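You operate a simulated robot arm through the tools that you are given. There is no shell and no other tool. Be economical: measure what you need, move in short steps, check, and stop when the job is done.

Carry out the task below with a simulated robot arm. There is one attempt and no reset: what you move stays moved.

Task
Start the boiler: pump water up to the green band, then switch on; open the steam valve at green pressure.
Fine: shut the feed valve after pumping.

The check looks at the end state, three seconds after you hand in, the way a careful person would. Anything else that was tipped, shoved, dropped, spilled or broken makes it a failure.

Robot
A 7-joint arm with a two-finger parallel gripper, fixed in place. Base frame: the origin is at the foot of the arm, x ahead of it, y to its left, z up. Units: mm, rad, N and s.
With the tool pointing down near the work surface it reaches from about 100 to 640 mm from the base axis. Its first joint turns from -2.897 to 2.897 rad. Payload 1.57 kg.
The TCP is the grasp point between the finger pads, 30 mm short of the fingertips. In the tool frame z runs along the fingers and y along their closing line. Largest opening 110 mm; finger width 24, thickness 12; the body of the gripper, 48 by 112 mm, starts 78 mm behind the TCP.
Orientation is that of the tool frame in the base frame, as [roll, pitch, yaw] about the fixed x, y, z axes, in that order (R = Rz(yaw) Ry(pitch) Rx(roll)). With the fingers straight down and closing along the base's y, the tool's x points along the base's -x, its y along +y and its z along -z.

Tools
- The arm moves only by the tool jog_arm. Its argument "rows" is a list of rows, each an object of numbers (a shift or turn left out is 0, a gripper value left out holds the last): "x", "y", "z": the shift along the tool's x, y, z in mm; "rx", "ry", "rz": the turn, a rotation vector about the tool's x, y, z in rad; "claw": the opening, from 0 (shut) to 1 (fully open). In form: [{"x": .., "y": .., "z": .., "rx": .., "ry": .., "rz": .., "claw": ..}, ...]. A call has 1 to 12 rows; each row is the pose to reach, as a shift and turn from the pose commanded when the call began, along the tool's axes at that moment. A row lasts 0.2 s, in which the tool goes at most 50 mm and 0.15 rad; a call with a longer step from one row to the next is refused whole, and so is a gripper value outside its range. Where a pose cannot be reached the arm comes as near as it can. A force on the tool above 90 N (or 10 N above the force at the start of the call, whichever is more), or a blocked arm, ends the call early, and 0.2 s more pass. Each finger travels about 45 mm/s and halts on what it meets, pressing with about 26 N; the grip force reading is that of the motor and also rises with nothing between the fingers. The clock runs only during rows and for 0.2 s after the last one: add rows that repeat a pose to give the fingers time. It gives the time, the measured TCP pose, the force on the tool (base axes), the opening and the grip force at its end, in the units of the frame above (readings bear some noise).
- Cameras (640 x 400 px; columns grow to the right, rows downward): "scene" is fixed at [48.5, -648.8, 1339.4]; the picture's right is [0.78, -0.63, 0.00], its down [-0.27, -0.33, -0.91] and it looks along [0.57, 0.70, -0.42] (base axes); focal length 220 px, centre (320, 200). "wrist" rides on the gripper at [70, 16, -141] in the tool frame; the picture's right is [-0.23, 0.97, 0.00], its down [-0.86, -0.20, -0.48] and it looks along [-0.47, -0.11, 0.88] (tool axes); focal length 222 px, centre (320, 200). There is no depth. A picture from a camera that has moved, and an enlarged one, comes with that camera's place and axes in the base frame and with its lens.
- get_image(camera): a new picture of that camera. No time passes.
- move_column(by): slides the trunk up (or, below 0, down) by that many mm; the arm rides with it, the base frame stays. It gives what a move gives, with no picture.
- zoom(camera, box): a new picture of the part [left, top, right, bottom] of that camera's present view, enlarged. No time passes.
- finish_job(): hands the job in; it is judged then, once.

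Go step by step. Nothing tells you positions but the pictures and the camera data: compare them with the known pose of the tool, close in by small moves and look again before you grip or let go. The budget is 120 turns and 84 pictures, counting those below and the enlarged ones. Unless the task says otherwise, let go and move clear before handing in, and close with one line.

The tools are called after "Request:" by a JSON object that holds its "api" and its "payload". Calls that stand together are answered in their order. jog_arm: Moves the arm, as the interface text tells. Its arguments: {"type":"object","properties":{"rows":{"type":"array","items":{"type":"object","properties":{"x":{"type":"number"},"y":{"type":"number"},"z":{"type":"number"},"rx":{"type":"number"},"ry":{"type":"number"},"rz":{"type":"number"},"claw":{"type":"number"}}}}},"required":["rows"]} The other tools are called the same way: move_column (by) slides the trunk up or down; get_image (camera) takes a picture; zoom (camera, box) takes an enlarged picture of a part of a camera's view; finish_job () hands the job in.

At the start:

```text
clock: 0.0
tcp_pos: [331.7, -174.7, 1310.6]
orientation: [-3.141, -0.001, 3.141]
wrist_force: [0.4, 0.1, -0.6]
opening: 109.9
finger_force: 0.2
trunk travel left (down, up): [-500.0, 90.0]
```

scene: 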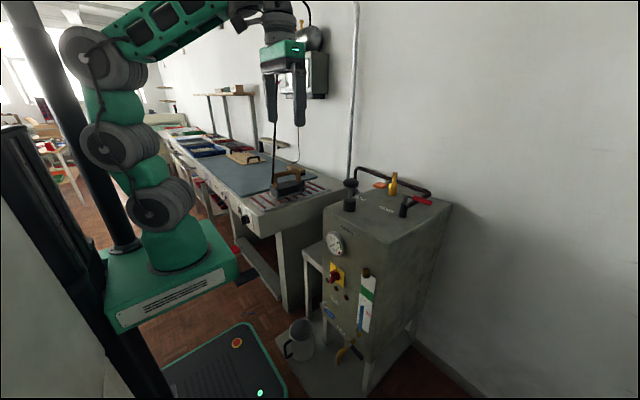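
wrist: 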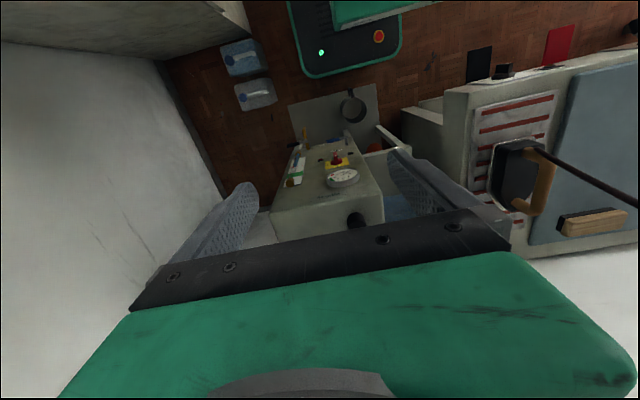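

I see a steam boiler to the right of a bench, with a gauge, a red/yellow switch, a sight glass with a green band, and several handles on top. I'll zoom in to identify the parts.

Request:
{"api": "zoom", "payload": {"camera": "scene", "box": [300, 220, 420, 380]}}

Request:
{"api": "zoom", "payload": {"camera": "scene", "box": [310, 150, 460, 250]}}

Request:
{"api": "zoom", "payload": {"camera": "wrist", "box": [260, 70, 420, 240]}}

```text
2.50 times, centred on (360, 300) of scene
camera zoom: at [48.5, -648.8, 1339.4], right [0.78, -0.63, 0.0], down [-0.27, -0.33, -0.91], along [0.57, 0.7, -0.42], focal length 549 px, centre (220, -50)
```

zoom: 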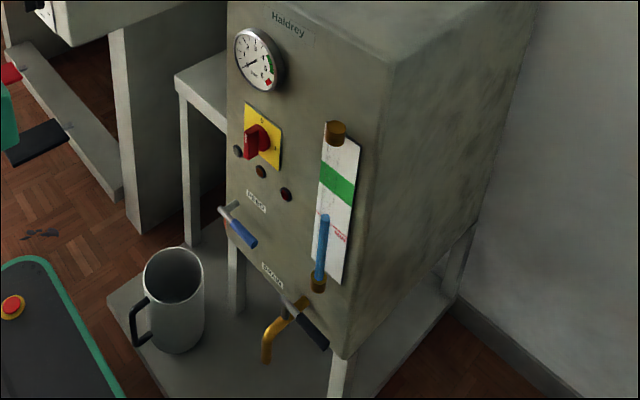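

```text
4.00 times, centred on (385, 200) of scene
camera zoom: at [48.5, -648.8, 1339.4], right [0.78, -0.63, 0.0], down [-0.27, -0.33, -0.91], along [0.57, 0.7, -0.42], focal length 878 px, centre (60, 200)
```

zoom: 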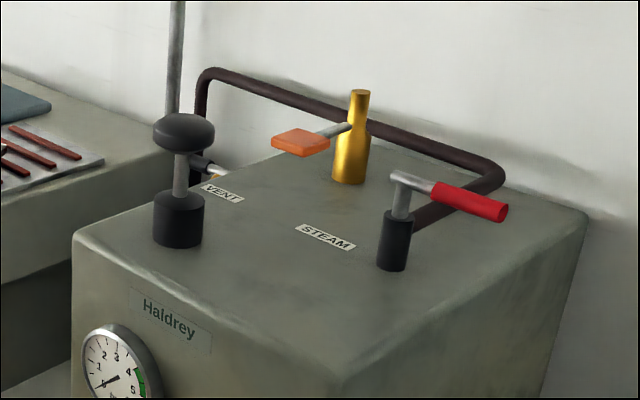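

```text
2.35 times, centred on (340, 155) of wrist
camera zoom: at [261.1, -157.1, 1452.3], right [0.23, 0.97, 0.0], down [0.86, -0.2, 0.48], along [0.47, -0.11, -0.88], focal length 523 px, centre (273, 306)
```

zoom: 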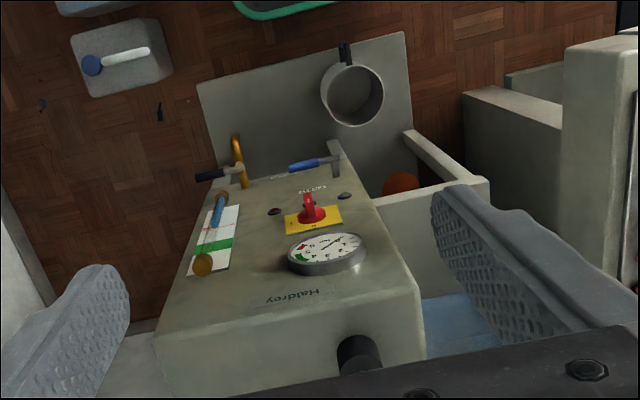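

The boiler front faces the arm, with the gauge at about x 525, y -150, z 850. I'll pull back, lower and tilt the wrist to look squarely at the front.

Request:
{"api": "jog_arm", "payload": {"rows": [{"z": 40, "ry": -0.14}, {"z": 80, "ry": -0.28}, {"z": 120, "ry": -0.42}, {"z": 160, "ry": -0.56}, {"z": 200, "ry": -0.7}, {"x": 10, "z": 230, "ry": -0.78}, {"x": 10, "z": 230, "ry": -0.78}]}}

Request:
{"api": "get_image", "payload": {"camera": "wrist"}}

Request:
{"api": "get_image", "payload": {"camera": "scene"}}

```text
clock: 0.9
tcp_pos: [347.4, -158.8, 1218.4]
orientation: [3.13, 0.433, -3.07]
wrist_force: [-2.1, 1.3, -0.5]
opening: 110.0
finger_force: 0.1
out of reach, approached as far as the arm can: row 3, 4
trunk travel left (down, up): [-500.0, 90.0]
stopped in row 4: the arm was blocked; the commanded pose is now the measured one
```

```text
78 pictures are left
camera wrist: at [223.5, -152.2, 1318.0], right [0.13, 0.99, 0.11], down [0.59, -0.16, 0.79], along [0.8, -0.04, -0.6], focal length 222 px, centre (320, 200)
```

wrist: 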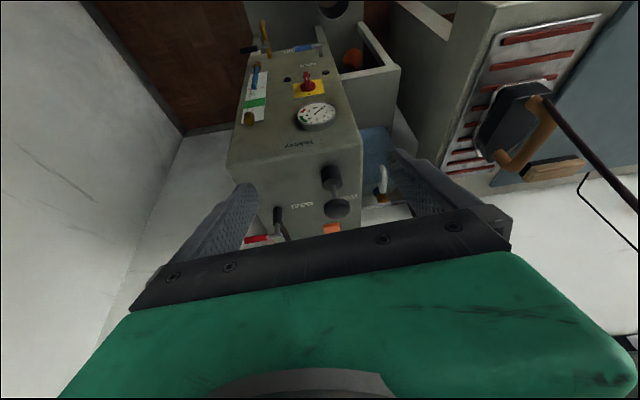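

```text
77 pictures are left
```

scene: 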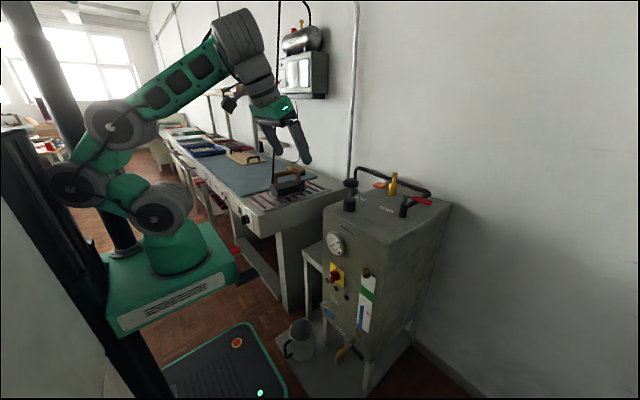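

The arm reached a joint limit, but this view shows most of the boiler. I'll zoom in for detail.

Request:
{"api": "zoom", "payload": {"camera": "wrist", "box": [220, 10, 400, 130]}}

Request:
{"api": "zoom", "payload": {"camera": "wrist", "box": [220, 130, 400, 250]}}

Request:
{"api": "zoom", "payload": {"camera": "scene", "box": [315, 290, 375, 370]}}

```text
3.33 times, centred on (310, 70) of wrist
camera zoom: at [223.5, -152.2, 1318.0], right [0.13, 0.99, 0.11], down [0.59, -0.16, 0.79], along [0.8, -0.04, -0.6], focal length 740 px, centre (353, 633)
```

zoom: 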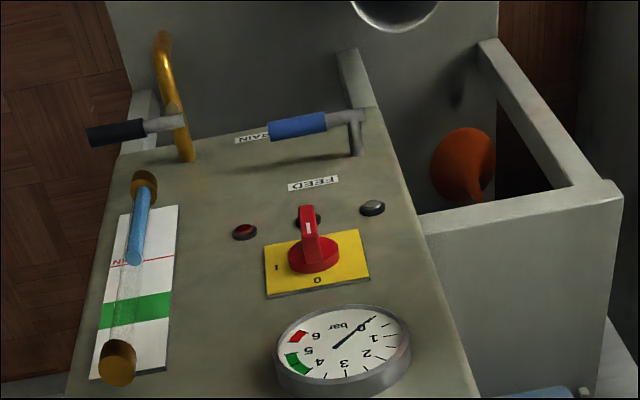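

```text
3.33 times, centred on (310, 190) of wrist
camera zoom: at [223.5, -152.2, 1318.0], right [0.13, 0.99, 0.11], down [0.59, -0.16, 0.79], along [0.8, -0.04, -0.6], focal length 740 px, centre (353, 233)
```

zoom: 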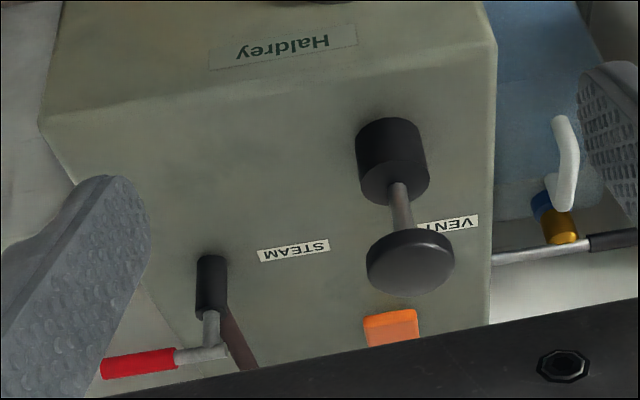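

```text
5.00 times, centred on (345, 330) of scene
camera zoom: at [48.5, -648.8, 1339.4], right [0.78, -0.63, 0.0], down [-0.27, -0.33, -0.91], along [0.57, 0.7, -0.42], focal length 1098 px, centre (195, -450)
```

zoom: 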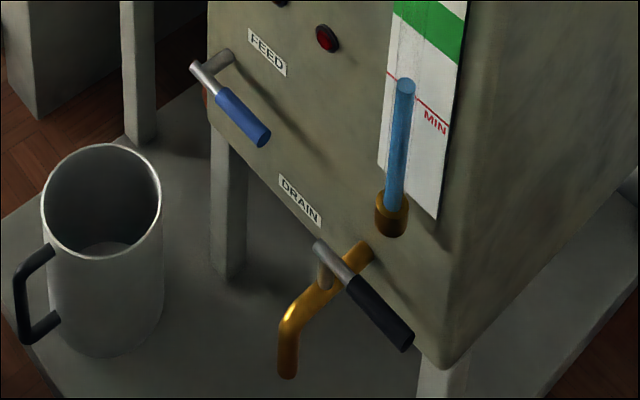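

Switch is at about (527,-159,683), 0 at top and 1 toward -y. Feed lever is at about (500,-100..-183,480), pump knob at (610,-138,1057) and steam valve at (717,-297,1031). Next I'll straighten the tool and move above and in front of the pump to see the vent and pump.

Request:
{"api": "jog_arm", "payload": {"rows": [{"x": -32, "y": 3, "z": 11, "ry": 0.11, "rz": 0.02}, {"x": -64, "y": 6, "z": 22, "ry": 0.22, "rz": 0.04}, {"x": -96, "y": 9, "z": 33, "ry": 0.33, "rz": 0.06}, {"x": -127, "y": 11, "z": 45, "ry": 0.433, "rz": 0.07}, {"x": -127, "y": 11, "z": 45, "ry": 0.433, "rz": 0.07}]}}

Request:
{"api": "get_image", "payload": {"camera": "wrist"}}

Request:
{"api": "get_image", "payload": {"camera": "scene"}}

```text
clock: 2.1
tcp_pos: [484.8, -134.5, 1237.2]
orientation: [3.109, -0.011, -3.127]
wrist_force: [0.2, -1.6, 0.0]
opening: 110.2
finger_force: 0.1
trunk travel left (down, up): [-500.0, 90.0]
```

```text
73 pictures are left
camera wrist: at [415.8, -122.5, 1380.5], right [0.21, 0.98, 0.03], down [0.86, -0.2, 0.46], along [0.46, -0.08, -0.89], focal length 222 px, centre (320, 200)
```

wrist: 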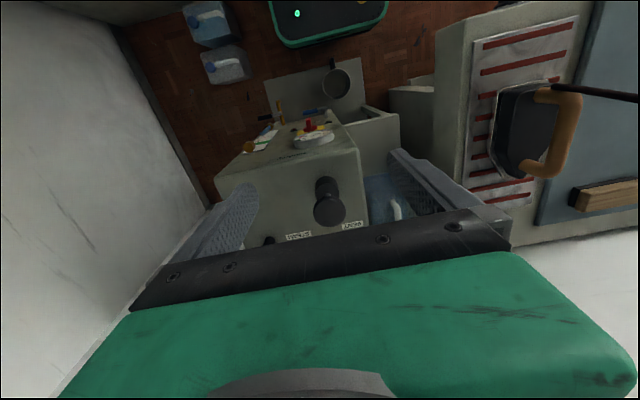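

```text
72 pictures are left
```

scene: 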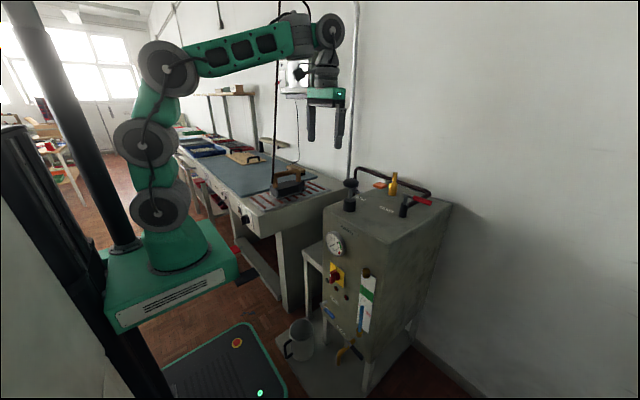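

The pump knob checks out at about (605,-139,1060). I'll zoom on the vent lever and the lever area in the scene view.

Request:
{"api": "zoom", "payload": {"camera": "scene", "box": [335, 160, 415, 220]}}

Request:
{"api": "zoom", "payload": {"camera": "wrist", "box": [340, 160, 440, 240]}}

```text
6.67 times, centred on (375, 190) of scene
camera zoom: at [48.5, -648.8, 1339.4], right [0.78, -0.63, 0.0], down [-0.27, -0.33, -0.91], along [0.57, 0.7, -0.42], focal length 1464 px, centre (-47, 267)
```

zoom: 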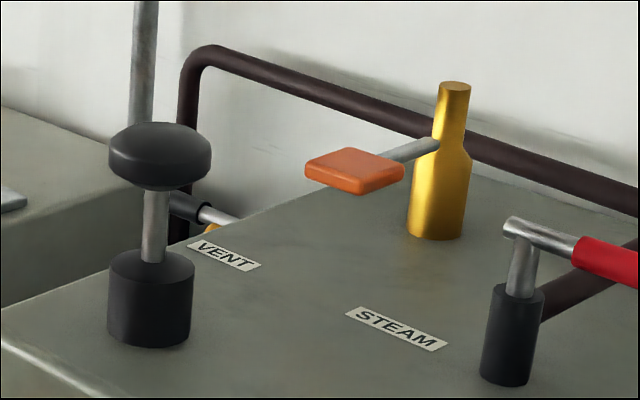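

```text
5.00 times, centred on (390, 200) of wrist
camera zoom: at [415.8, -122.5, 1380.5], right [0.21, 0.98, 0.03], down [0.86, -0.2, 0.46], along [0.46, -0.08, -0.89], focal length 1111 px, centre (-30, 200)
```

zoom: 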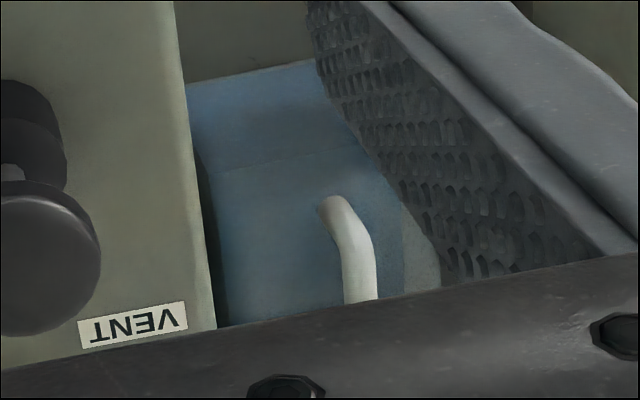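

The vent seems to be a valve on the +y side wall, so I need a closer look at it. I'll move left and tilt.

Request:
{"api": "jog_arm", "payload": {"rows": [{"x": 12, "y": 35, "z": 9, "ry": -0.1}, {"x": 24, "y": 70, "z": 18, "ry": -0.2}, {"x": 36, "y": 105, "z": 28, "ry": -0.3}, {"x": 45, "y": 134, "z": 37, "ry": -0.4}, {"x": 45, "y": 134, "z": 37, "ry": -0.4}]}}

Request:
{"api": "get_image", "payload": {"camera": "wrist"}}

```text
clock: 3.3
tcp_pos: [448.3, -29.3, 1147.5]
orientation: [3.139, 0.248, 3.073]
wrist_force: [0.4, 0.2, -0.3]
opening: 110.2
finger_force: 0.2
trunk travel left (down, up): [-500.0, 90.0]
stopped in row 5: the arm was blocked; the commanded pose is now the measured one
```

```text
69 pictures are left
camera wrist: at [346.9, -5.7, 1266.5], right [0.29, 0.96, 0.06], down [0.7, -0.25, 0.67], along [0.66, -0.15, -0.74], focal length 222 px, centre (320, 200)
```

wrist: 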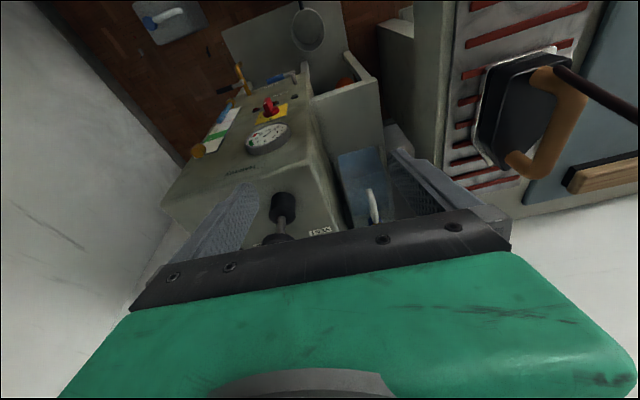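

The tilt limit comes from the arm being high on the trunk. I'll retreat, lower the trunk, then raise and tilt.

Request:
{"api": "jog_arm", "payload": {"rows": [{"x": 24, "z": -40}, {"x": 48, "z": -80}, {"x": 72, "z": -121}, {"x": 72, "z": -121}]}}

Request:
{"api": "move_column", "payload": {"by": -250}}

```text
clock: 4.3
tcp_pos: [347.1, -21.1, 1252.1]
orientation: [3.14, 0.251, 3.074]
wrist_force: [1.1, 0.7, -1.3]
opening: 110.2
finger_force: 0.0
trunk travel left (down, up): [-500.0, 90.0]
```

```text
clock: 6.9
tcp_pos: [345.6, -20.5, 1002.6]
orientation: [3.139, 0.255, 3.07]
wrist_force: [-0.3, 0.4, 0.3]
opening: 110.2
finger_force: 0.0
trunk travel left (down, up): [-250.0, 340.0]
```

Request:
{"api": "jog_arm", "payload": {"rows": [{"x": -22, "y": 5, "z": -40, "ry": -0.1}, {"x": -45, "y": 10, "z": -80, "ry": -0.2}, {"x": -67, "y": 15, "z": -119, "ry": -0.3}, {"x": -90, "y": 20, "z": -158, "ry": -0.42}, {"x": -112, "y": 24, "z": -198, "ry": -0.55}, {"x": -112, "y": 24, "z": -198, "ry": -0.55}]}}

Request:
{"api": "get_image", "payload": {"camera": "wrist"}}

```text
clock: 8.3
tcp_pos: [426.8, -6.6, 1212.5]
orientation: [3.112, 0.835, 3.052]
wrist_force: [0.2, 0.8, 0.4]
opening: 109.7
finger_force: 0.1
out of reach, approached as far as the arm can: row 2, 3, 4, 5
trunk travel left (down, up): [-250.0, 340.0]
```

```text
68 pictures are left
camera wrist: at [275.4, 21.0, 1256.0], right [0.22, 0.96, 0.19], down [0.2, -0.23, 0.95], along [0.95, -0.17, -0.25], focal length 222 px, centre (320, 200)
```

wrist: 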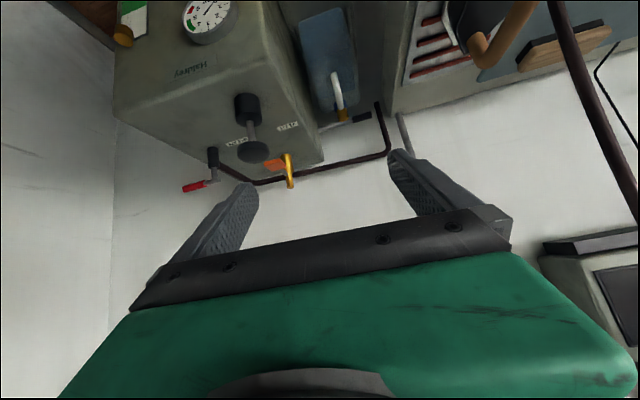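

Great, a tilted view works with the trunk lower. I'll zoom into the vent and the top of the boiler.

Request:
{"api": "zoom", "payload": {"camera": "wrist", "box": [270, 60, 420, 160]}}

Request:
{"api": "zoom", "payload": {"camera": "wrist", "box": [170, 80, 320, 200]}}

```text
4.00 times, centred on (345, 110) of wrist
camera zoom: at [275.4, 21.0, 1256.0], right [0.22, 0.96, 0.19], down [0.2, -0.23, 0.95], along [0.95, -0.17, -0.25], focal length 888 px, centre (220, 560)
```

zoom: 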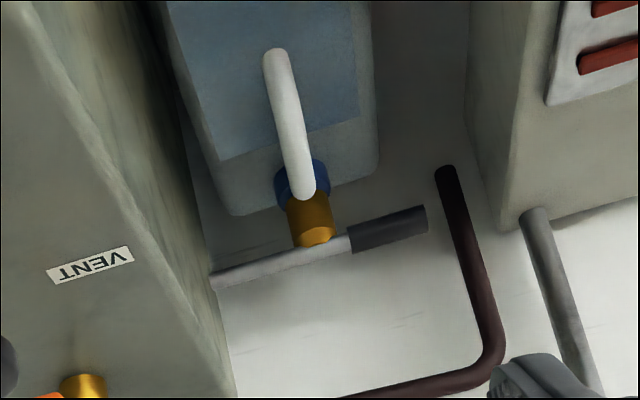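

```text
3.33 times, centred on (245, 140) of wrist
camera zoom: at [275.4, 21.0, 1256.0], right [0.22, 0.96, 0.19], down [0.2, -0.23, 0.95], along [0.95, -0.17, -0.25], focal length 740 px, centre (570, 400)
```

zoom: 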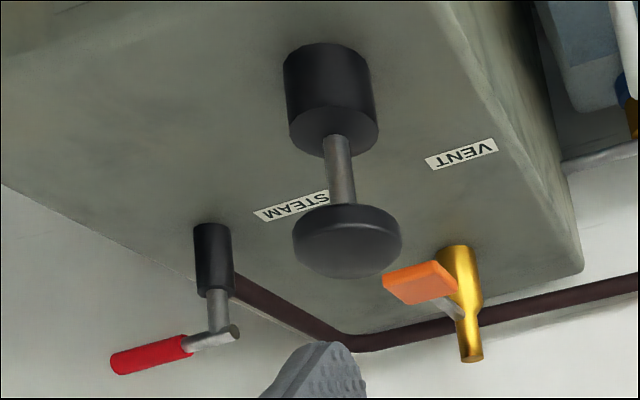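

The vent hardware is far back (x≈880), so I'll leave it for now. Next I'll straighten the tool over the pump knob.

Request:
{"api": "jog_arm", "payload": {"rows": [{"x": -12, "y": -20, "z": 17, "ry": 0.14, "rx": -0.006, "rz": -0.014}, {"x": -25, "y": -40, "z": 33, "ry": 0.28, "rx": -0.012, "rz": -0.028}, {"x": -37, "y": -60, "z": 50, "ry": 0.42, "rx": -0.018, "rz": -0.042}, {"x": -50, "y": -80, "z": 67, "ry": 0.56, "rx": -0.024, "rz": -0.056}, {"x": -62, "y": -100, "z": 83, "ry": 0.7, "rx": -0.03, "rz": -0.07}, {"x": -74, "y": -121, "z": 100, "ry": 0.835, "rx": -0.035, "rz": -0.083}, {"x": -74, "y": -121, "z": 100, "ry": 0.835, "rx": -0.035, "rz": -0.083}]}}

Request:
{"api": "get_image", "payload": {"camera": "wrist"}}

```text
clock: 9.2
tcp_pos: [470.0, -71.8, 1208.2]
orientation: [-3.132, 0.385, 3.107]
wrist_force: [38.7, -7.4, -25.8]
opening: 110.2
finger_force: 0.0
out of reach, approached as far as the arm can: row 1, 4
trunk travel left (down, up): [-250.0, 340.0]
stopped in row 4: the force on the tool passed its limit (the readings are from after the stop); the commanded pose is now the measured one
```

```text
65 pictures are left
camera wrist: at [351.0, -48.7, 1313.0], right [0.25, 0.97, 0.08], down [0.6, -0.22, 0.77], along [0.76, -0.14, -0.64], focal length 222 px, centre (320, 200)
```

wrist: 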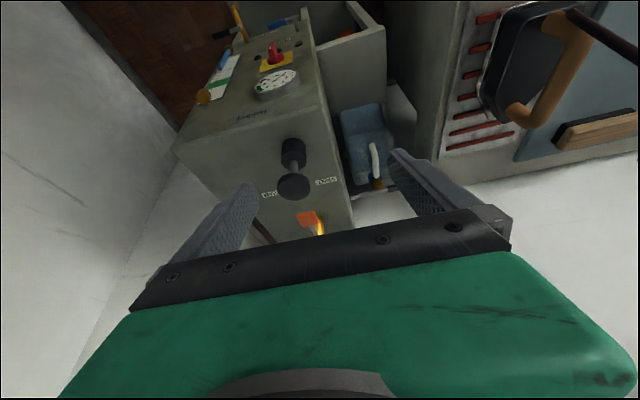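

A force appeared, though nothing should be near. I'll check the scene view.

Request:
{"api": "get_image", "payload": {"camera": "scene"}}

Request:
{"api": "jog_arm", "payload": {"rows": [{"x": 0}]}}

```text
64 pictures are left
```

scene: 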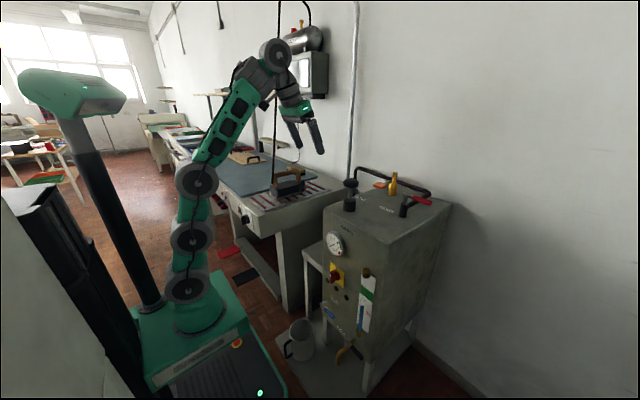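

```text
clock: 9.6
tcp_pos: [470.0, -71.7, 1206.3]
orientation: [-3.134, 0.378, 3.107]
wrist_force: [50.4, -9.8, -39.1]
opening: 110.0
finger_force: 0.0
trunk travel left (down, up): [-250.0, 340.0]
```

The camera mount is pressing on the arm's own forearm, because a low trunk suits a forward tilt and a high trunk suits a vertical tool. I'll tilt back a little, raise the trunk, then straighten.

Request:
{"api": "jog_arm", "payload": {"rows": [{"ry": -0.1}, {"ry": -0.2}, {"ry": -0.2}]}}

Request:
{"api": "move_column", "payload": {"by": 200}}

```text
clock: 10.4
tcp_pos: [470.7, -71.8, 1205.1]
orientation: [-3.135, 0.576, 3.109]
wrist_force: [0.5, -0.7, 0.1]
opening: 109.9
finger_force: 0.0
trunk travel left (down, up): [-250.0, 340.0]
```

```text
clock: 12.6
tcp_pos: [469.7, -70.2, 1405.8]
orientation: [-3.134, 0.573, 3.108]
wrist_force: [-0.1, 0.4, 0.1]
opening: 110.0
finger_force: 0.2
trunk travel left (down, up): [-450.0, 140.0]
```

Request:
{"api": "jog_arm", "payload": {"rows": [{"x": 6, "y": -12, "z": 42}, {"x": 13, "y": -25, "z": 84}, {"x": 19, "y": -38, "z": 126}, {"x": 25, "y": -51, "z": 168, "ry": 0.05}, {"x": 31, "y": -62, "z": 205, "ry": 0.15}, {"x": 34, "y": -66, "z": 223, "ry": 0.28}, {"x": 34, "y": -66, "z": 223, "ry": 0.42}, {"x": 34, "y": -66, "z": 223, "ry": 0.56, "rz": -0.03}, {"x": 34, "y": -66, "z": 223, "ry": 0.573, "rz": -0.033}]}}

Request:
{"api": "get_image", "payload": {"camera": "wrist"}}

Request:
{"api": "get_image", "payload": {"camera": "scene"}}

```text
clock: 14.6
tcp_pos: [560.0, -141.9, 1201.1]
orientation: [-3.126, 0.0, 3.133]
wrist_force: [0.1, 0.8, -0.1]
opening: 110.0
finger_force: 0.2
trunk travel left (down, up): [-450.0, 140.0]
```

```text
63 pictures are left
camera wrist: at [489.6, -121.9, 1341.5], right [0.23, 0.97, -0.02], down [0.85, -0.2, 0.48], along [0.47, -0.13, -0.88], focal length 222 px, centre (320, 200)
```

wrist: 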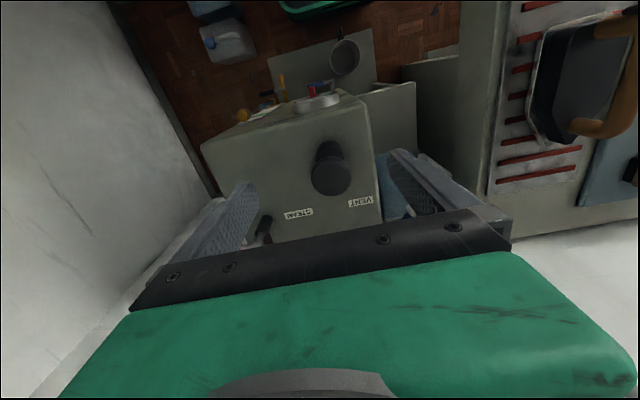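

```text
62 pictures are left
```

scene: 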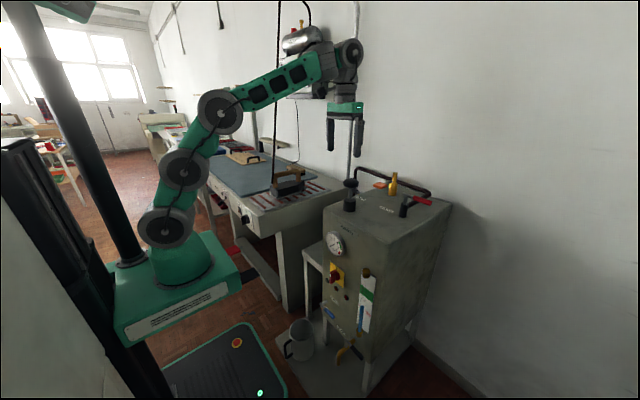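

The knob centre is at about (602,-140). I'll move over it and descend with fingers open.

Request:
{"api": "jog_arm", "payload": {"rows": [{"x": -21, "y": 1, "z": 30}, {"x": -42, "y": 1, "z": 60}, {"x": -42, "y": 1, "z": 95}, {"x": -42, "y": 1, "z": 95}]}}

Request:
{"api": "zoom", "payload": {"camera": "scene", "box": [300, 100, 460, 220]}}

Request:
{"api": "get_image", "payload": {"camera": "wrist"}}

```text
clock: 15.6
tcp_pos: [601.8, -141.2, 1105.4]
orientation: [-3.126, 0.001, 3.135]
wrist_force: [-0.5, -0.9, -0.6]
opening: 109.6
finger_force: 0.0
trunk travel left (down, up): [-450.0, 140.0]
```

```text
3.33 times, centred on (380, 160) of scene
camera zoom: at [48.5, -648.8, 1339.4], right [0.78, -0.63, 0.0], down [-0.27, -0.33, -0.91], along [0.57, 0.7, -0.42], focal length 732 px, centre (120, 333)
```

zoom: 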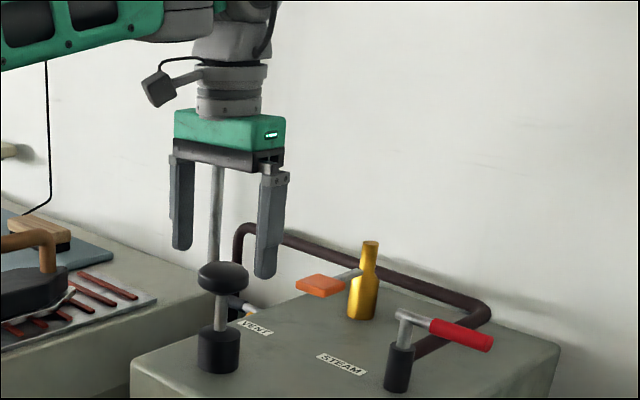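

```text
60 pictures are left
camera wrist: at [532.1, -121.9, 1246.0], right [0.23, 0.97, -0.01], down [0.85, -0.2, 0.48], along [0.47, -0.12, -0.88], focal length 222 px, centre (320, 200)
```

wrist: 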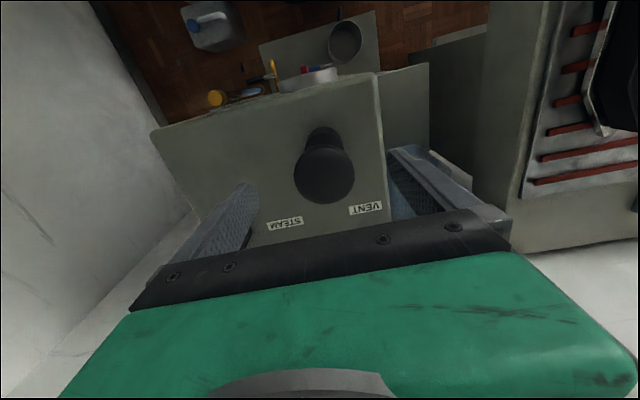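

Fingers straddle the knob well; the knob spans z≈1046–1063. I'll descend to TCP 1066 and grip it.

Request:
{"api": "jog_arm", "payload": {"rows": [{"z": 20}, {"z": 39}, {"z": 39, "claw": 0.3}, {"z": 39, "claw": 0.3}, {"z": 39, "claw": 0.3}, {"z": 39, "claw": 0.3}, {"z": 39, "claw": 0.3}]}}

Request:
{"api": "zoom", "payload": {"camera": "scene", "box": [300, 120, 420, 220]}}

```text
clock: 17.2
tcp_pos: [603.7, -139.3, 1066.4]
orientation: [-3.125, 0.002, 3.138]
wrist_force: [-1.6, 14.0, 0.4]
opening: 55.2
finger_force: 30.0
trunk travel left (down, up): [-450.0, 140.0]
```

```text
4.00 times, centred on (360, 170) of scene
camera zoom: at [48.5, -648.8, 1339.4], right [0.78, -0.63, 0.0], down [-0.27, -0.33, -0.91], along [0.57, 0.7, -0.42], focal length 878 px, centre (160, 320)
```

zoom: 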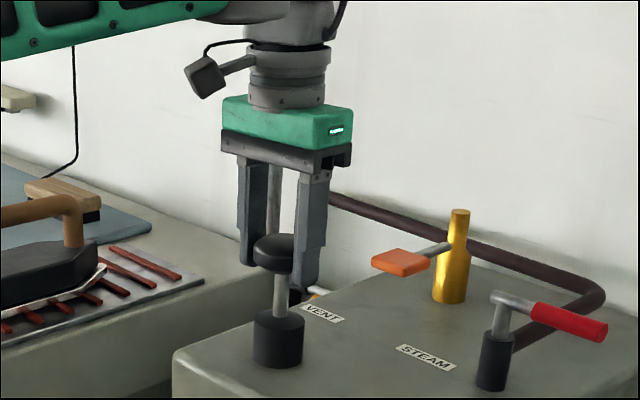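

The knob is gripped (55 mm). Now I'll try a gentle down stroke.

Request:
{"api": "jog_arm", "payload": {"rows": [{"z": 8}, {"z": 16}, {"z": 24}, {"z": 32}, {"z": 40}, {"z": 40}]}}

Request:
{"api": "zoom", "payload": {"camera": "scene", "box": [320, 160, 420, 360]}}

```text
clock: 18.6
tcp_pos: [604.7, -139.4, 1027.3]
orientation: [-3.123, 0.002, 3.138]
wrist_force: [-3.8, 28.2, 9.5]
opening: 54.9
finger_force: 45.0
trunk travel left (down, up): [-450.0, 140.0]
```

```text
2.00 times, centred on (370, 260) of scene
camera zoom: at [48.5, -648.8, 1339.4], right [0.78, -0.63, 0.0], down [-0.27, -0.33, -0.91], along [0.57, 0.7, -0.42], focal length 439 px, centre (220, 80)
```

zoom: 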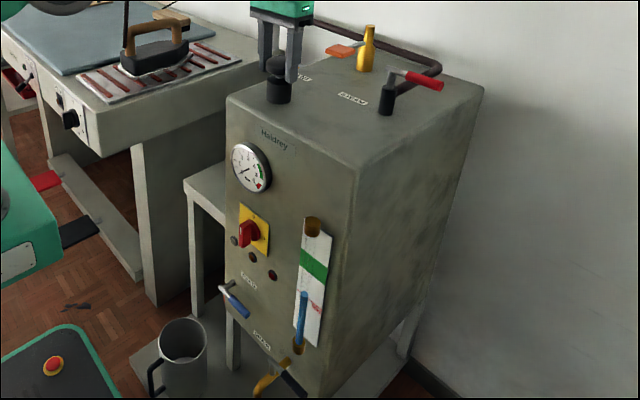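

The knob moved with little resistance and the level seems unchanged. I'll do an up-and-down cycle and compare.

Request:
{"api": "jog_arm", "payload": {"rows": [{"z": -10}, {"z": -20}, {"z": -30}, {"z": -40}, {"z": -40}, {"z": -30}, {"z": -20}, {"z": -10}, {"z": 0}, {"z": 0}]}}

Request:
{"api": "zoom", "payload": {"camera": "scene", "box": [315, 270, 395, 350]}}

```text
clock: 20.8
tcp_pos: [603.7, -140.2, 1027.3]
orientation: [-3.124, 0.002, 3.136]
wrist_force: [12.8, 27.8, 9.7]
opening: 55.1
finger_force: 44.9
trunk travel left (down, up): [-450.0, 140.0]
```

```text
5.00 times, centred on (355, 310) of scene
camera zoom: at [48.5, -648.8, 1339.4], right [0.78, -0.63, 0.0], down [-0.27, -0.33, -0.91], along [0.57, 0.7, -0.42], focal length 1098 px, centre (145, -350)
```

zoom: 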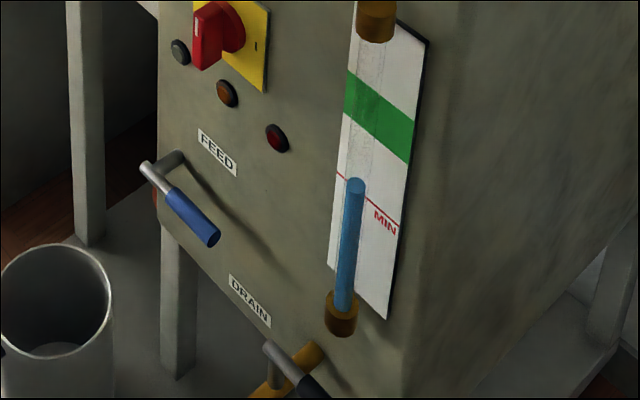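

The level is unchanged, so the feed valve must be closed. I'll return the knob up, release and retreat upward.

Request:
{"api": "jog_arm", "payload": {"rows": [{"z": -10}, {"z": -20}, {"z": -30}, {"z": -39}, {"z": -39}, {"z": -39, "claw": 1}, {"z": -39, "claw": 1}, {"z": -39, "claw": 1}, {"z": -39, "claw": 1}, {"z": -60}, {"z": -100}, {"z": -130}]}}

Request:
{"api": "zoom", "payload": {"camera": "scene", "box": [300, 120, 460, 220]}}

```text
clock: 23.4
tcp_pos: [600.2, -140.8, 1157.5]
orientation: [-3.126, -0.002, 3.137]
wrist_force: [-0.5, 0.5, 0.2]
opening: 110.0
finger_force: 0.0
trunk travel left (down, up): [-450.0, 140.0]
```

```text
4.00 times, centred on (380, 170) of scene
camera zoom: at [48.5, -648.8, 1339.4], right [0.78, -0.63, 0.0], down [-0.27, -0.33, -0.91], along [0.57, 0.7, -0.42], focal length 878 px, centre (80, 320)
```

zoom: 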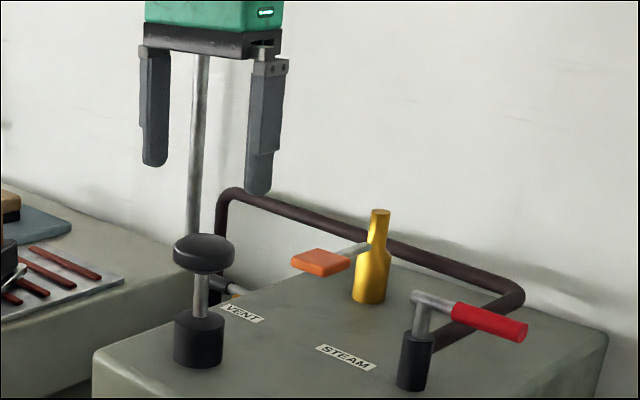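

The pump knob is up. Now I'll back off from the boiler and lower the trunk to work on the front.

Request:
{"api": "jog_arm", "payload": {"rows": [{"x": 48}, {"x": 96}, {"x": 144}, {"x": 192}, {"x": 240}, {"x": 240}]}}

Request:
{"api": "move_column", "payload": {"by": -420}}

Request:
{"api": "get_image", "payload": {"camera": "wrist"}}

Request:
{"api": "get_image", "payload": {"camera": "scene"}}

```text
clock: 24.8
tcp_pos: [360.8, -139.4, 1156.9]
orientation: [-3.126, 0.002, 3.135]
wrist_force: [-0.4, 0.5, -0.1]
opening: 109.9
finger_force: 0.2
trunk travel left (down, up): [-450.0, 140.0]
```

```text
refused: -420 is not a number from -400 to 400
```

```text
55 pictures are left
camera wrist: at [290.7, -119.2, 1297.8], right [0.23, 0.97, -0.01], down [0.85, -0.2, 0.48], along [0.47, -0.12, -0.88], focal length 222 px, centre (320, 200)
```

wrist: 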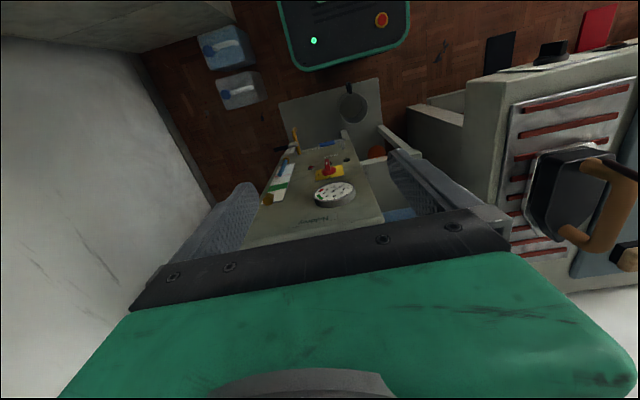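

```text
54 pictures are left
```

scene: 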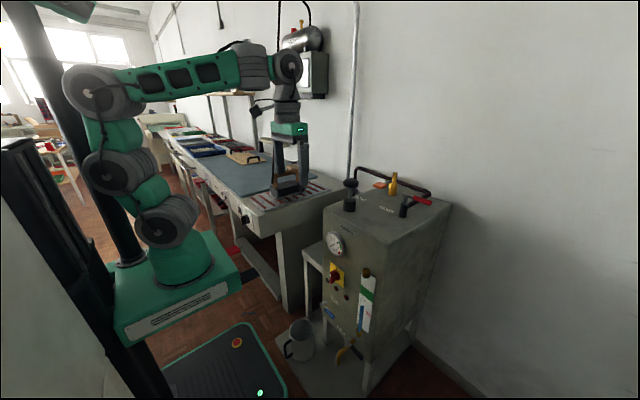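

Request:
{"api": "move_column", "payload": {"by": -400}}

Request:
{"api": "get_image", "payload": {"camera": "wrist"}}

Request:
{"api": "get_image", "payload": {"camera": "scene"}}

```text
clock: 28.6
tcp_pos: [361.9, -139.7, 756.3]
orientation: [-3.123, 0.003, 3.136]
wrist_force: [-0.7, -0.5, 0.3]
opening: 110.2
finger_force: 0.0
trunk travel left (down, up): [-50.0, 540.0]
```

```text
53 pictures are left
camera wrist: at [291.5, -119.3, 897.9], right [0.23, 0.97, -0.01], down [0.85, -0.2, 0.48], along [0.47, -0.12, -0.88], focal length 222 px, centre (320, 200)
```

wrist: 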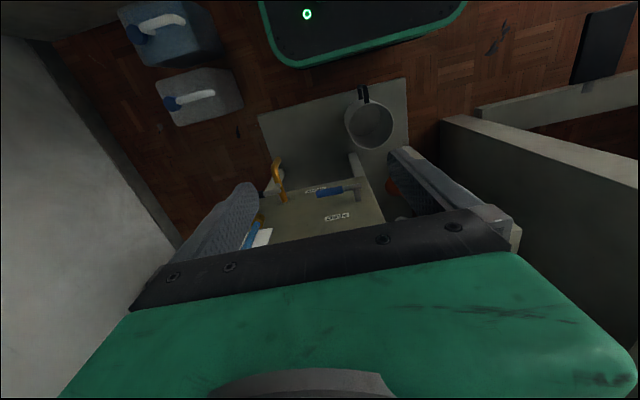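

```text
52 pictures are left
```

scene: 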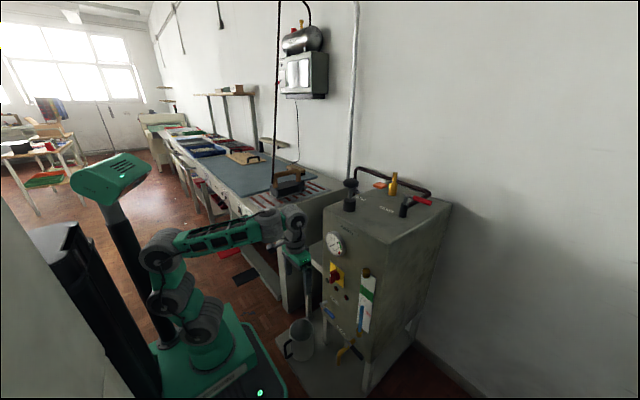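

Feed lever: pivot about (503,-90,460), handle end about (505,-181,460); boiler front at x≈541. I'll test how much tilt is available at low height.

Request:
{"api": "jog_arm", "payload": {"rows": [{"z": 45}, {"z": 90}, {"z": 135}, {"z": 180}, {"z": 180, "ry": -0.12}, {"z": 180, "ry": -0.24}, {"z": 180, "ry": -0.36}, {"z": 180, "ry": -0.48}, {"z": 180, "ry": -0.6}, {"z": 180, "ry": -0.6}]}}

Request:
{"api": "get_image", "payload": {"camera": "wrist"}}

Request:
{"api": "get_image", "payload": {"camera": "scene"}}

```text
clock: 29.7
tcp_pos: [396.7, -94.4, 659.2]
orientation: [-3.082, 0.091, -2.997]
wrist_force: [0.4, 0.2, -0.2]
opening: 109.8
finger_force: 0.1
out of reach, approached as far as the arm can: row 3, 4, 5
trunk travel left (down, up): [-50.0, 540.0]
stopped in row 5: the arm was blocked; the commanded pose is now the measured one
```

```text
51 pictures are left
camera wrist: at [311.0, -80.6, 792.4], right [0.09, 1.0, -0.04], down [0.82, -0.05, 0.57], along [0.56, -0.08, -0.82], focal length 222 px, centre (320, 200)
```

wrist: 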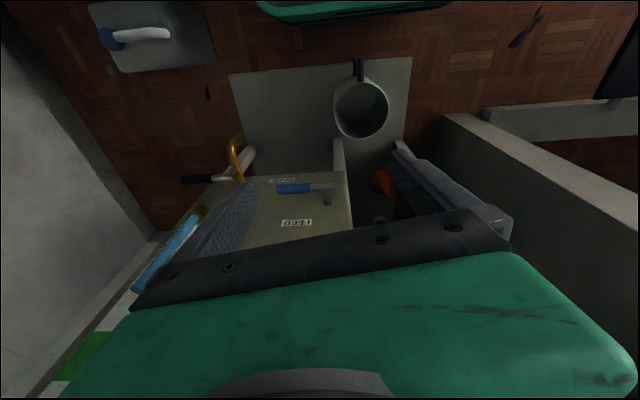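

```text
50 pictures are left
```

scene: 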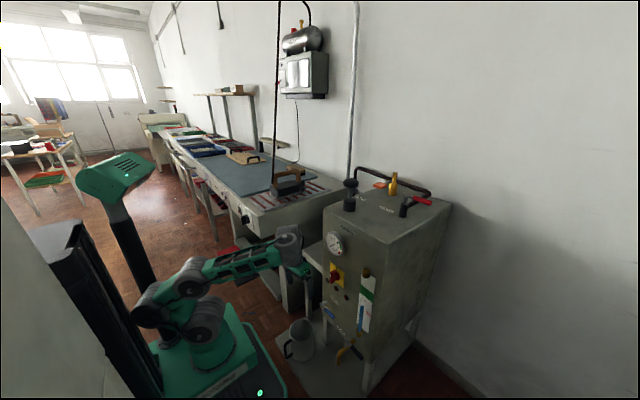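

The wrist jammed against a limit while retracted. I'll straighten and move outward as I descend, to see what is reachable.

Request:
{"api": "jog_arm", "payload": {"rows": [{"x": -20, "y": -20, "z": -10, "ry": 0.05, "rz": 0.07}, {"x": -50, "y": -41, "z": 0, "ry": 0.09, "rz": 0.145}, {"x": -60, "y": -41, "z": 30, "ry": 0.09, "rz": 0.145}, {"x": -60, "y": -41, "z": 70, "ry": 0.09, "rz": 0.145}, {"x": -60, "y": -41, "z": 105, "ry": 0.09, "rz": 0.145}, {"x": -60, "y": -41, "z": 105, "ry": 0.09, "rz": 0.145}]}}

Request:
{"api": "get_image", "payload": {"camera": "scene"}}

```text
clock: 31.0
tcp_pos: [479.6, -136.5, 583.1]
orientation: [-3.082, 0.014, 3.14]
wrist_force: [-102.3, 37.6, 20.5]
opening: 110.1
finger_force: 0.0
out of reach, approached as far as the arm can: row 5, 6
trunk travel left (down, up): [-50.0, 540.0]
stopped in row 6: the force on the tool passed its limit (the readings are from after the stop); the commanded pose is now the measured one
```

```text
49 pictures are left
```

scene: 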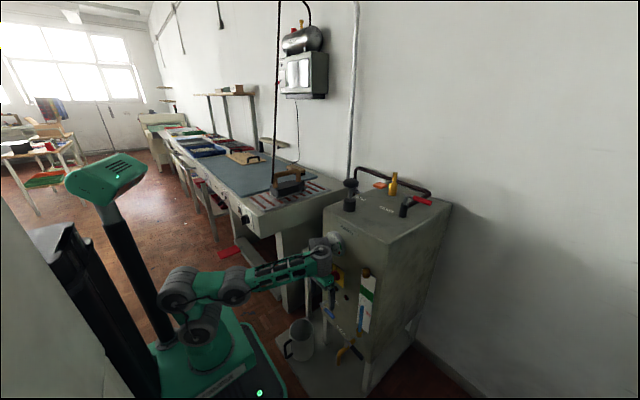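

The wrist touched the boiler front, so I'll back off immediately and inspect.

Request:
{"api": "jog_arm", "payload": {"rows": [{"x": 25}, {"x": 60}, {"x": 60}]}}

Request:
{"api": "get_image", "payload": {"camera": "wrist"}}

Request:
{"api": "zoom", "payload": {"camera": "scene", "box": [290, 210, 410, 370]}}

```text
clock: 31.8
tcp_pos: [441.0, -140.8, 609.8]
orientation: [-3.09, 0.008, 3.135]
wrist_force: [-0.4, 0.3, -0.8]
opening: 110.1
finger_force: 0.0
out of reach, approached as far as the arm can: row 1, 2, 3
trunk travel left (down, up): [-50.0, 540.0]
```

```text
48 pictures are left
camera wrist: at [368.8, -116.2, 748.5], right [0.23, 0.97, -0.05], down [0.85, -0.18, 0.49], along [0.47, -0.16, -0.87], focal length 222 px, centre (320, 200)
```

wrist: 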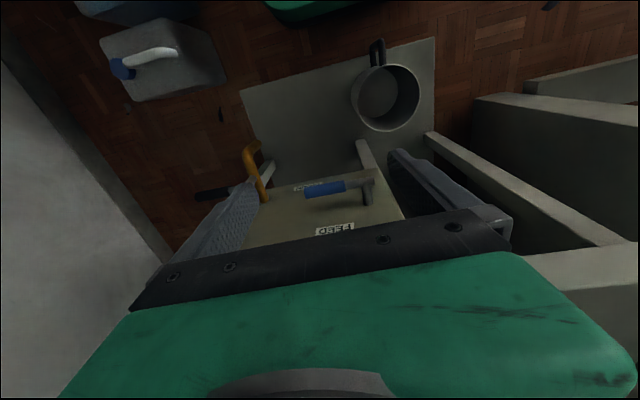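

```text
2.50 times, centred on (350, 290) of scene
camera zoom: at [48.5, -648.8, 1339.4], right [0.78, -0.63, 0.0], down [-0.27, -0.33, -0.91], along [0.57, 0.7, -0.42], focal length 549 px, centre (245, -25)
```

zoom: 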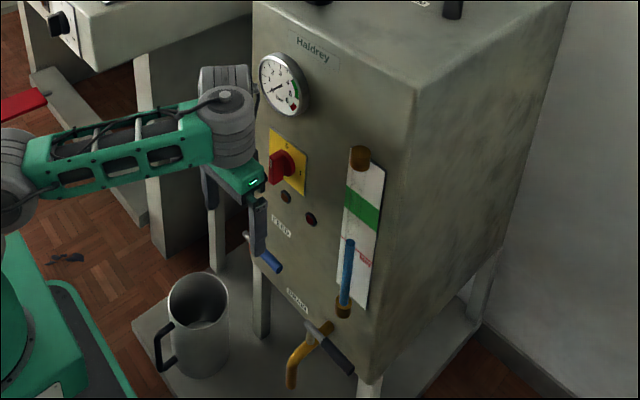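

Nothing was disturbed and the switch is still at 0. The wrist can't tilt forward at this height, but swinging the tool sideways (approaching from the right, pointing left and forward) should work, so I'll try that clear of the boiler.

Request:
{"api": "jog_arm", "payload": {"rows": [{"x": 5, "y": -6, "rx": -0.127, "ry": -0.0315, "rz": 0.0416, "claw": 0.0}, {"x": 10, "y": -12, "rx": -0.254, "ry": -0.063, "rz": 0.083}, {"x": 15, "y": -18, "rx": -0.381, "ry": -0.0945, "rz": 0.125}, {"x": 20, "y": -24, "rx": -0.508, "ry": -0.126, "rz": 0.166}, {"x": 25, "y": -30, "rx": -0.635, "ry": -0.158, "rz": 0.208}, {"x": 30, "y": -36, "rx": -0.761, "ry": -0.189, "rz": 0.25}, {"x": 35, "y": -42, "rx": -0.888, "ry": -0.22, "rz": 0.291}, {"x": 40, "y": -48, "rx": -1.015, "ry": -0.252, "rz": 0.333}, {"x": 40, "y": -54, "rx": -1.142, "ry": -0.284, "rz": 0.374}, {"x": 40, "y": -60, "rx": -1.269, "ry": -0.315, "rz": 0.416}, {"x": 40, "y": -60, "rx": -1.269, "ry": -0.315, "rz": 0.416}]}}

Request:
{"api": "get_image", "payload": {"camera": "wrist"}}

Request:
{"api": "get_image", "payload": {"camera": "scene"}}

```text
clock: 34.2
tcp_pos: [397.9, -157.7, 552.8]
orientation: [2.127, 0.079, 2.734]
wrist_force: [0.0, 0.2, -0.3]
opening: 0.0
finger_force: 21.5
out of reach, approached as far as the arm can: row 7, 8, 9, 10, 11
trunk travel left (down, up): [-50.0, 540.0]
```

```text
46 pictures are left
camera wrist: at [282.3, -229.3, 634.8], right [0.35, 0.41, 0.84], down [0.57, -0.8, 0.15], along [0.74, 0.43, -0.52], focal length 222 px, centre (320, 200)
```

wrist: 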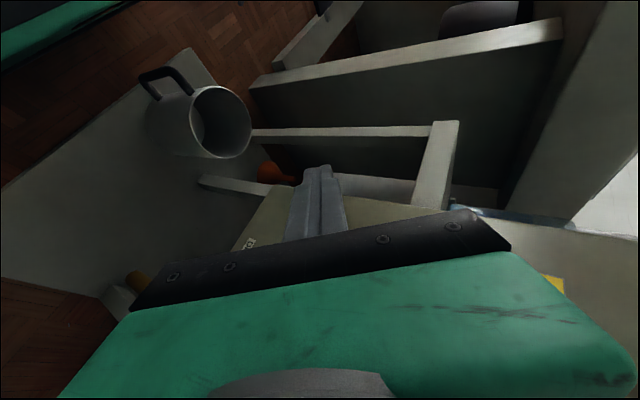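

```text
45 pictures are left
```

scene: 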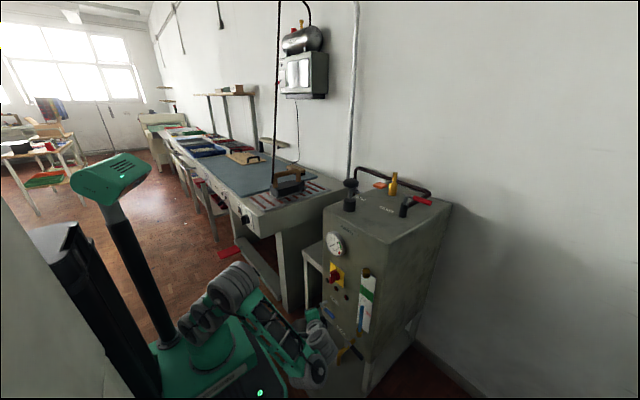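

The sideways pose works. I'll lower the trunk most of the remaining travel and nudge forward a bit to learn where the tool actually goes.

Request:
{"api": "move_column", "payload": {"by": -50}}

Request:
{"api": "jog_arm", "payload": {"rows": [{"x": 0}, {"x": 0}]}}

```text
clock: 35.1
tcp_pos: [397.6, -159.3, 503.0]
orientation: [2.128, 0.08, 2.736]
wrist_force: [0.3, 0.6, 0.8]
opening: 0.0
finger_force: 21.3
trunk travel left (down, up): [0.0, 590.0]
```

```text
clock: 35.8
tcp_pos: [397.5, -158.2, 502.7]
orientation: [2.127, 0.08, 2.733]
wrist_force: [-0.2, -0.2, -0.2]
opening: 0.0
finger_force: 21.2
trunk travel left (down, up): [0.0, 590.0]
```

Request:
{"api": "jog_arm", "payload": {"rows": [{"x": -15, "y": -21, "z": 8}, {"x": -30, "y": -42, "z": 17}, {"x": -46, "y": -63, "z": 25}, {"x": -46, "y": -63, "z": 25}]}}

Request:
{"api": "zoom", "payload": {"camera": "scene", "box": [280, 270, 400, 390]}}

Request:
{"api": "get_image", "payload": {"camera": "wrist"}}

```text
clock: 36.8
tcp_pos: [440.3, -189.8, 440.1]
orientation: [2.127, 0.08, 2.734]
wrist_force: [-0.4, 0.6, -0.3]
opening: 0.0
finger_force: 21.0
trunk travel left (down, up): [0.0, 590.0]
```

```text
3.33 times, centred on (340, 330) of scene
camera zoom: at [48.5, -648.8, 1339.4], right [0.78, -0.63, 0.0], down [-0.27, -0.33, -0.91], along [0.57, 0.7, -0.42], focal length 732 px, centre (253, -233)
```

zoom: 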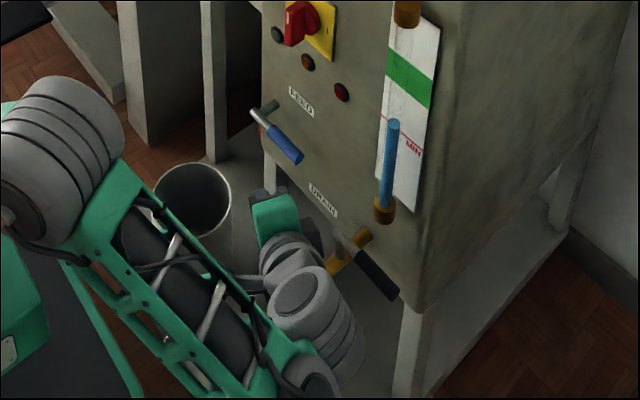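

```text
43 pictures are left
camera wrist: at [324.7, -261.4, 522.4], right [0.35, 0.41, 0.84], down [0.57, -0.8, 0.15], along [0.74, 0.43, -0.52], focal length 222 px, centre (320, 200)
```

wrist: 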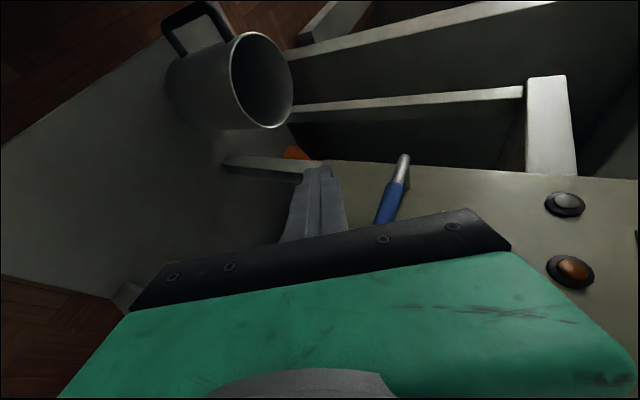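

The closed fingers sit in front of and below the feed lever. I'll slide them forward under the handle.

Request:
{"api": "jog_arm", "payload": {"rows": [{"x": -14, "y": 6, "z": 14}, {"x": -28, "y": 12, "z": 28}, {"x": -42, "y": 18, "z": 43}, {"x": -42, "y": 18, "z": 43}]}}

Request:
{"api": "get_image", "payload": {"camera": "wrist"}}

Request:
{"api": "zoom", "payload": {"camera": "scene", "box": [300, 280, 380, 360]}}

```text
clock: 37.8
tcp_pos: [497.6, -165.6, 435.8]
orientation: [2.129, 0.078, 2.734]
wrist_force: [-4.9, -0.2, -0.6]
opening: 0.0
finger_force: 21.3
trunk travel left (down, up): [0.0, 590.0]
```

```text
42 pictures are left
camera wrist: at [382.1, -235.1, 517.8], right [0.35, 0.41, 0.84], down [0.57, -0.8, 0.15], along [0.74, 0.43, -0.52], focal length 222 px, centre (320, 200)
```

wrist: 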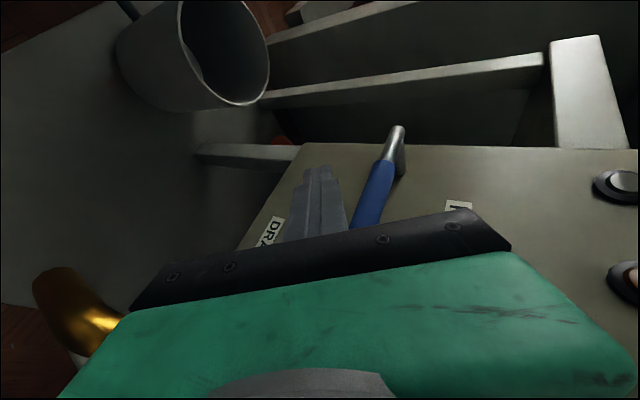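

```text
5.00 times, centred on (340, 320) of scene
camera zoom: at [48.5, -648.8, 1339.4], right [0.78, -0.63, 0.0], down [-0.27, -0.33, -0.91], along [0.57, 0.7, -0.42], focal length 1098 px, centre (220, -400)
```

zoom: 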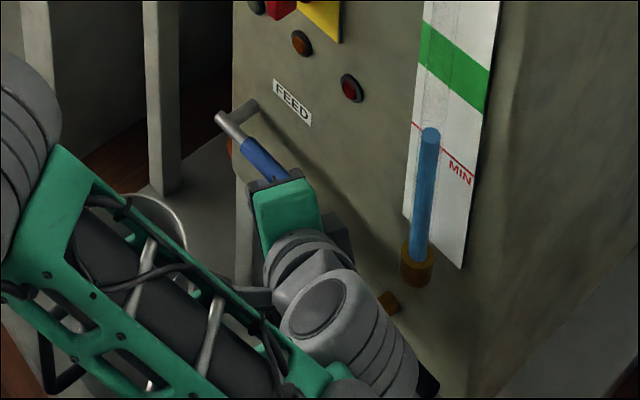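

Fingers are just under the handle. I'll lift along the arc about 30° and watch the forces.

Request:
{"api": "jog_arm", "payload": {"rows": [{"x": -1, "y": 12, "z": -7}, {"x": -1.5, "y": 25.6, "z": -13.8}, {"x": -0.3, "y": 41.4, "z": -17}, {"x": -0.3, "y": 41.4, "z": -17}]}}

Request:
{"api": "get_image", "payload": {"camera": "wrist"}}

Request:
{"api": "zoom", "payload": {"camera": "scene", "box": [300, 270, 380, 350]}}

```text
clock: 38.8
tcp_pos: [496.8, -157.3, 479.4]
orientation: [2.128, 0.081, 2.735]
wrist_force: [-0.2, 0.5, -0.2]
opening: 0.1
finger_force: 21.7
trunk travel left (down, up): [0.0, 590.0]
```

```text
40 pictures are left
camera wrist: at [382.4, -228.0, 561.9], right [0.35, 0.41, 0.84], down [0.57, -0.8, 0.15], along [0.74, 0.43, -0.52], focal length 222 px, centre (320, 200)
```

wrist: 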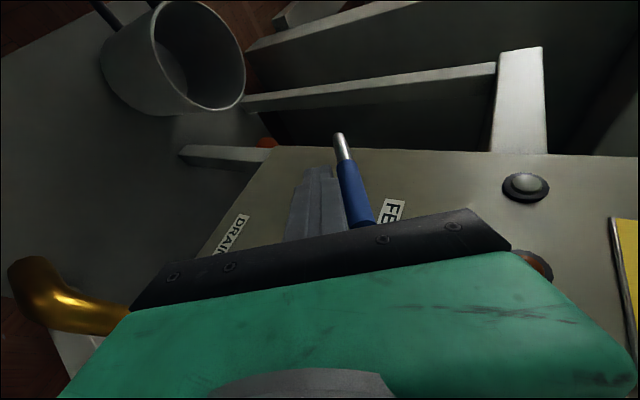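

```text
5.00 times, centred on (340, 310) of scene
camera zoom: at [48.5, -648.8, 1339.4], right [0.78, -0.63, 0.0], down [-0.27, -0.33, -0.91], along [0.57, 0.7, -0.42], focal length 1098 px, centre (220, -350)
```

zoom: 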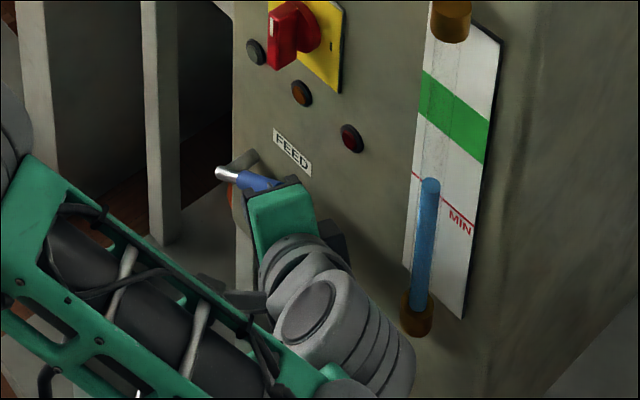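

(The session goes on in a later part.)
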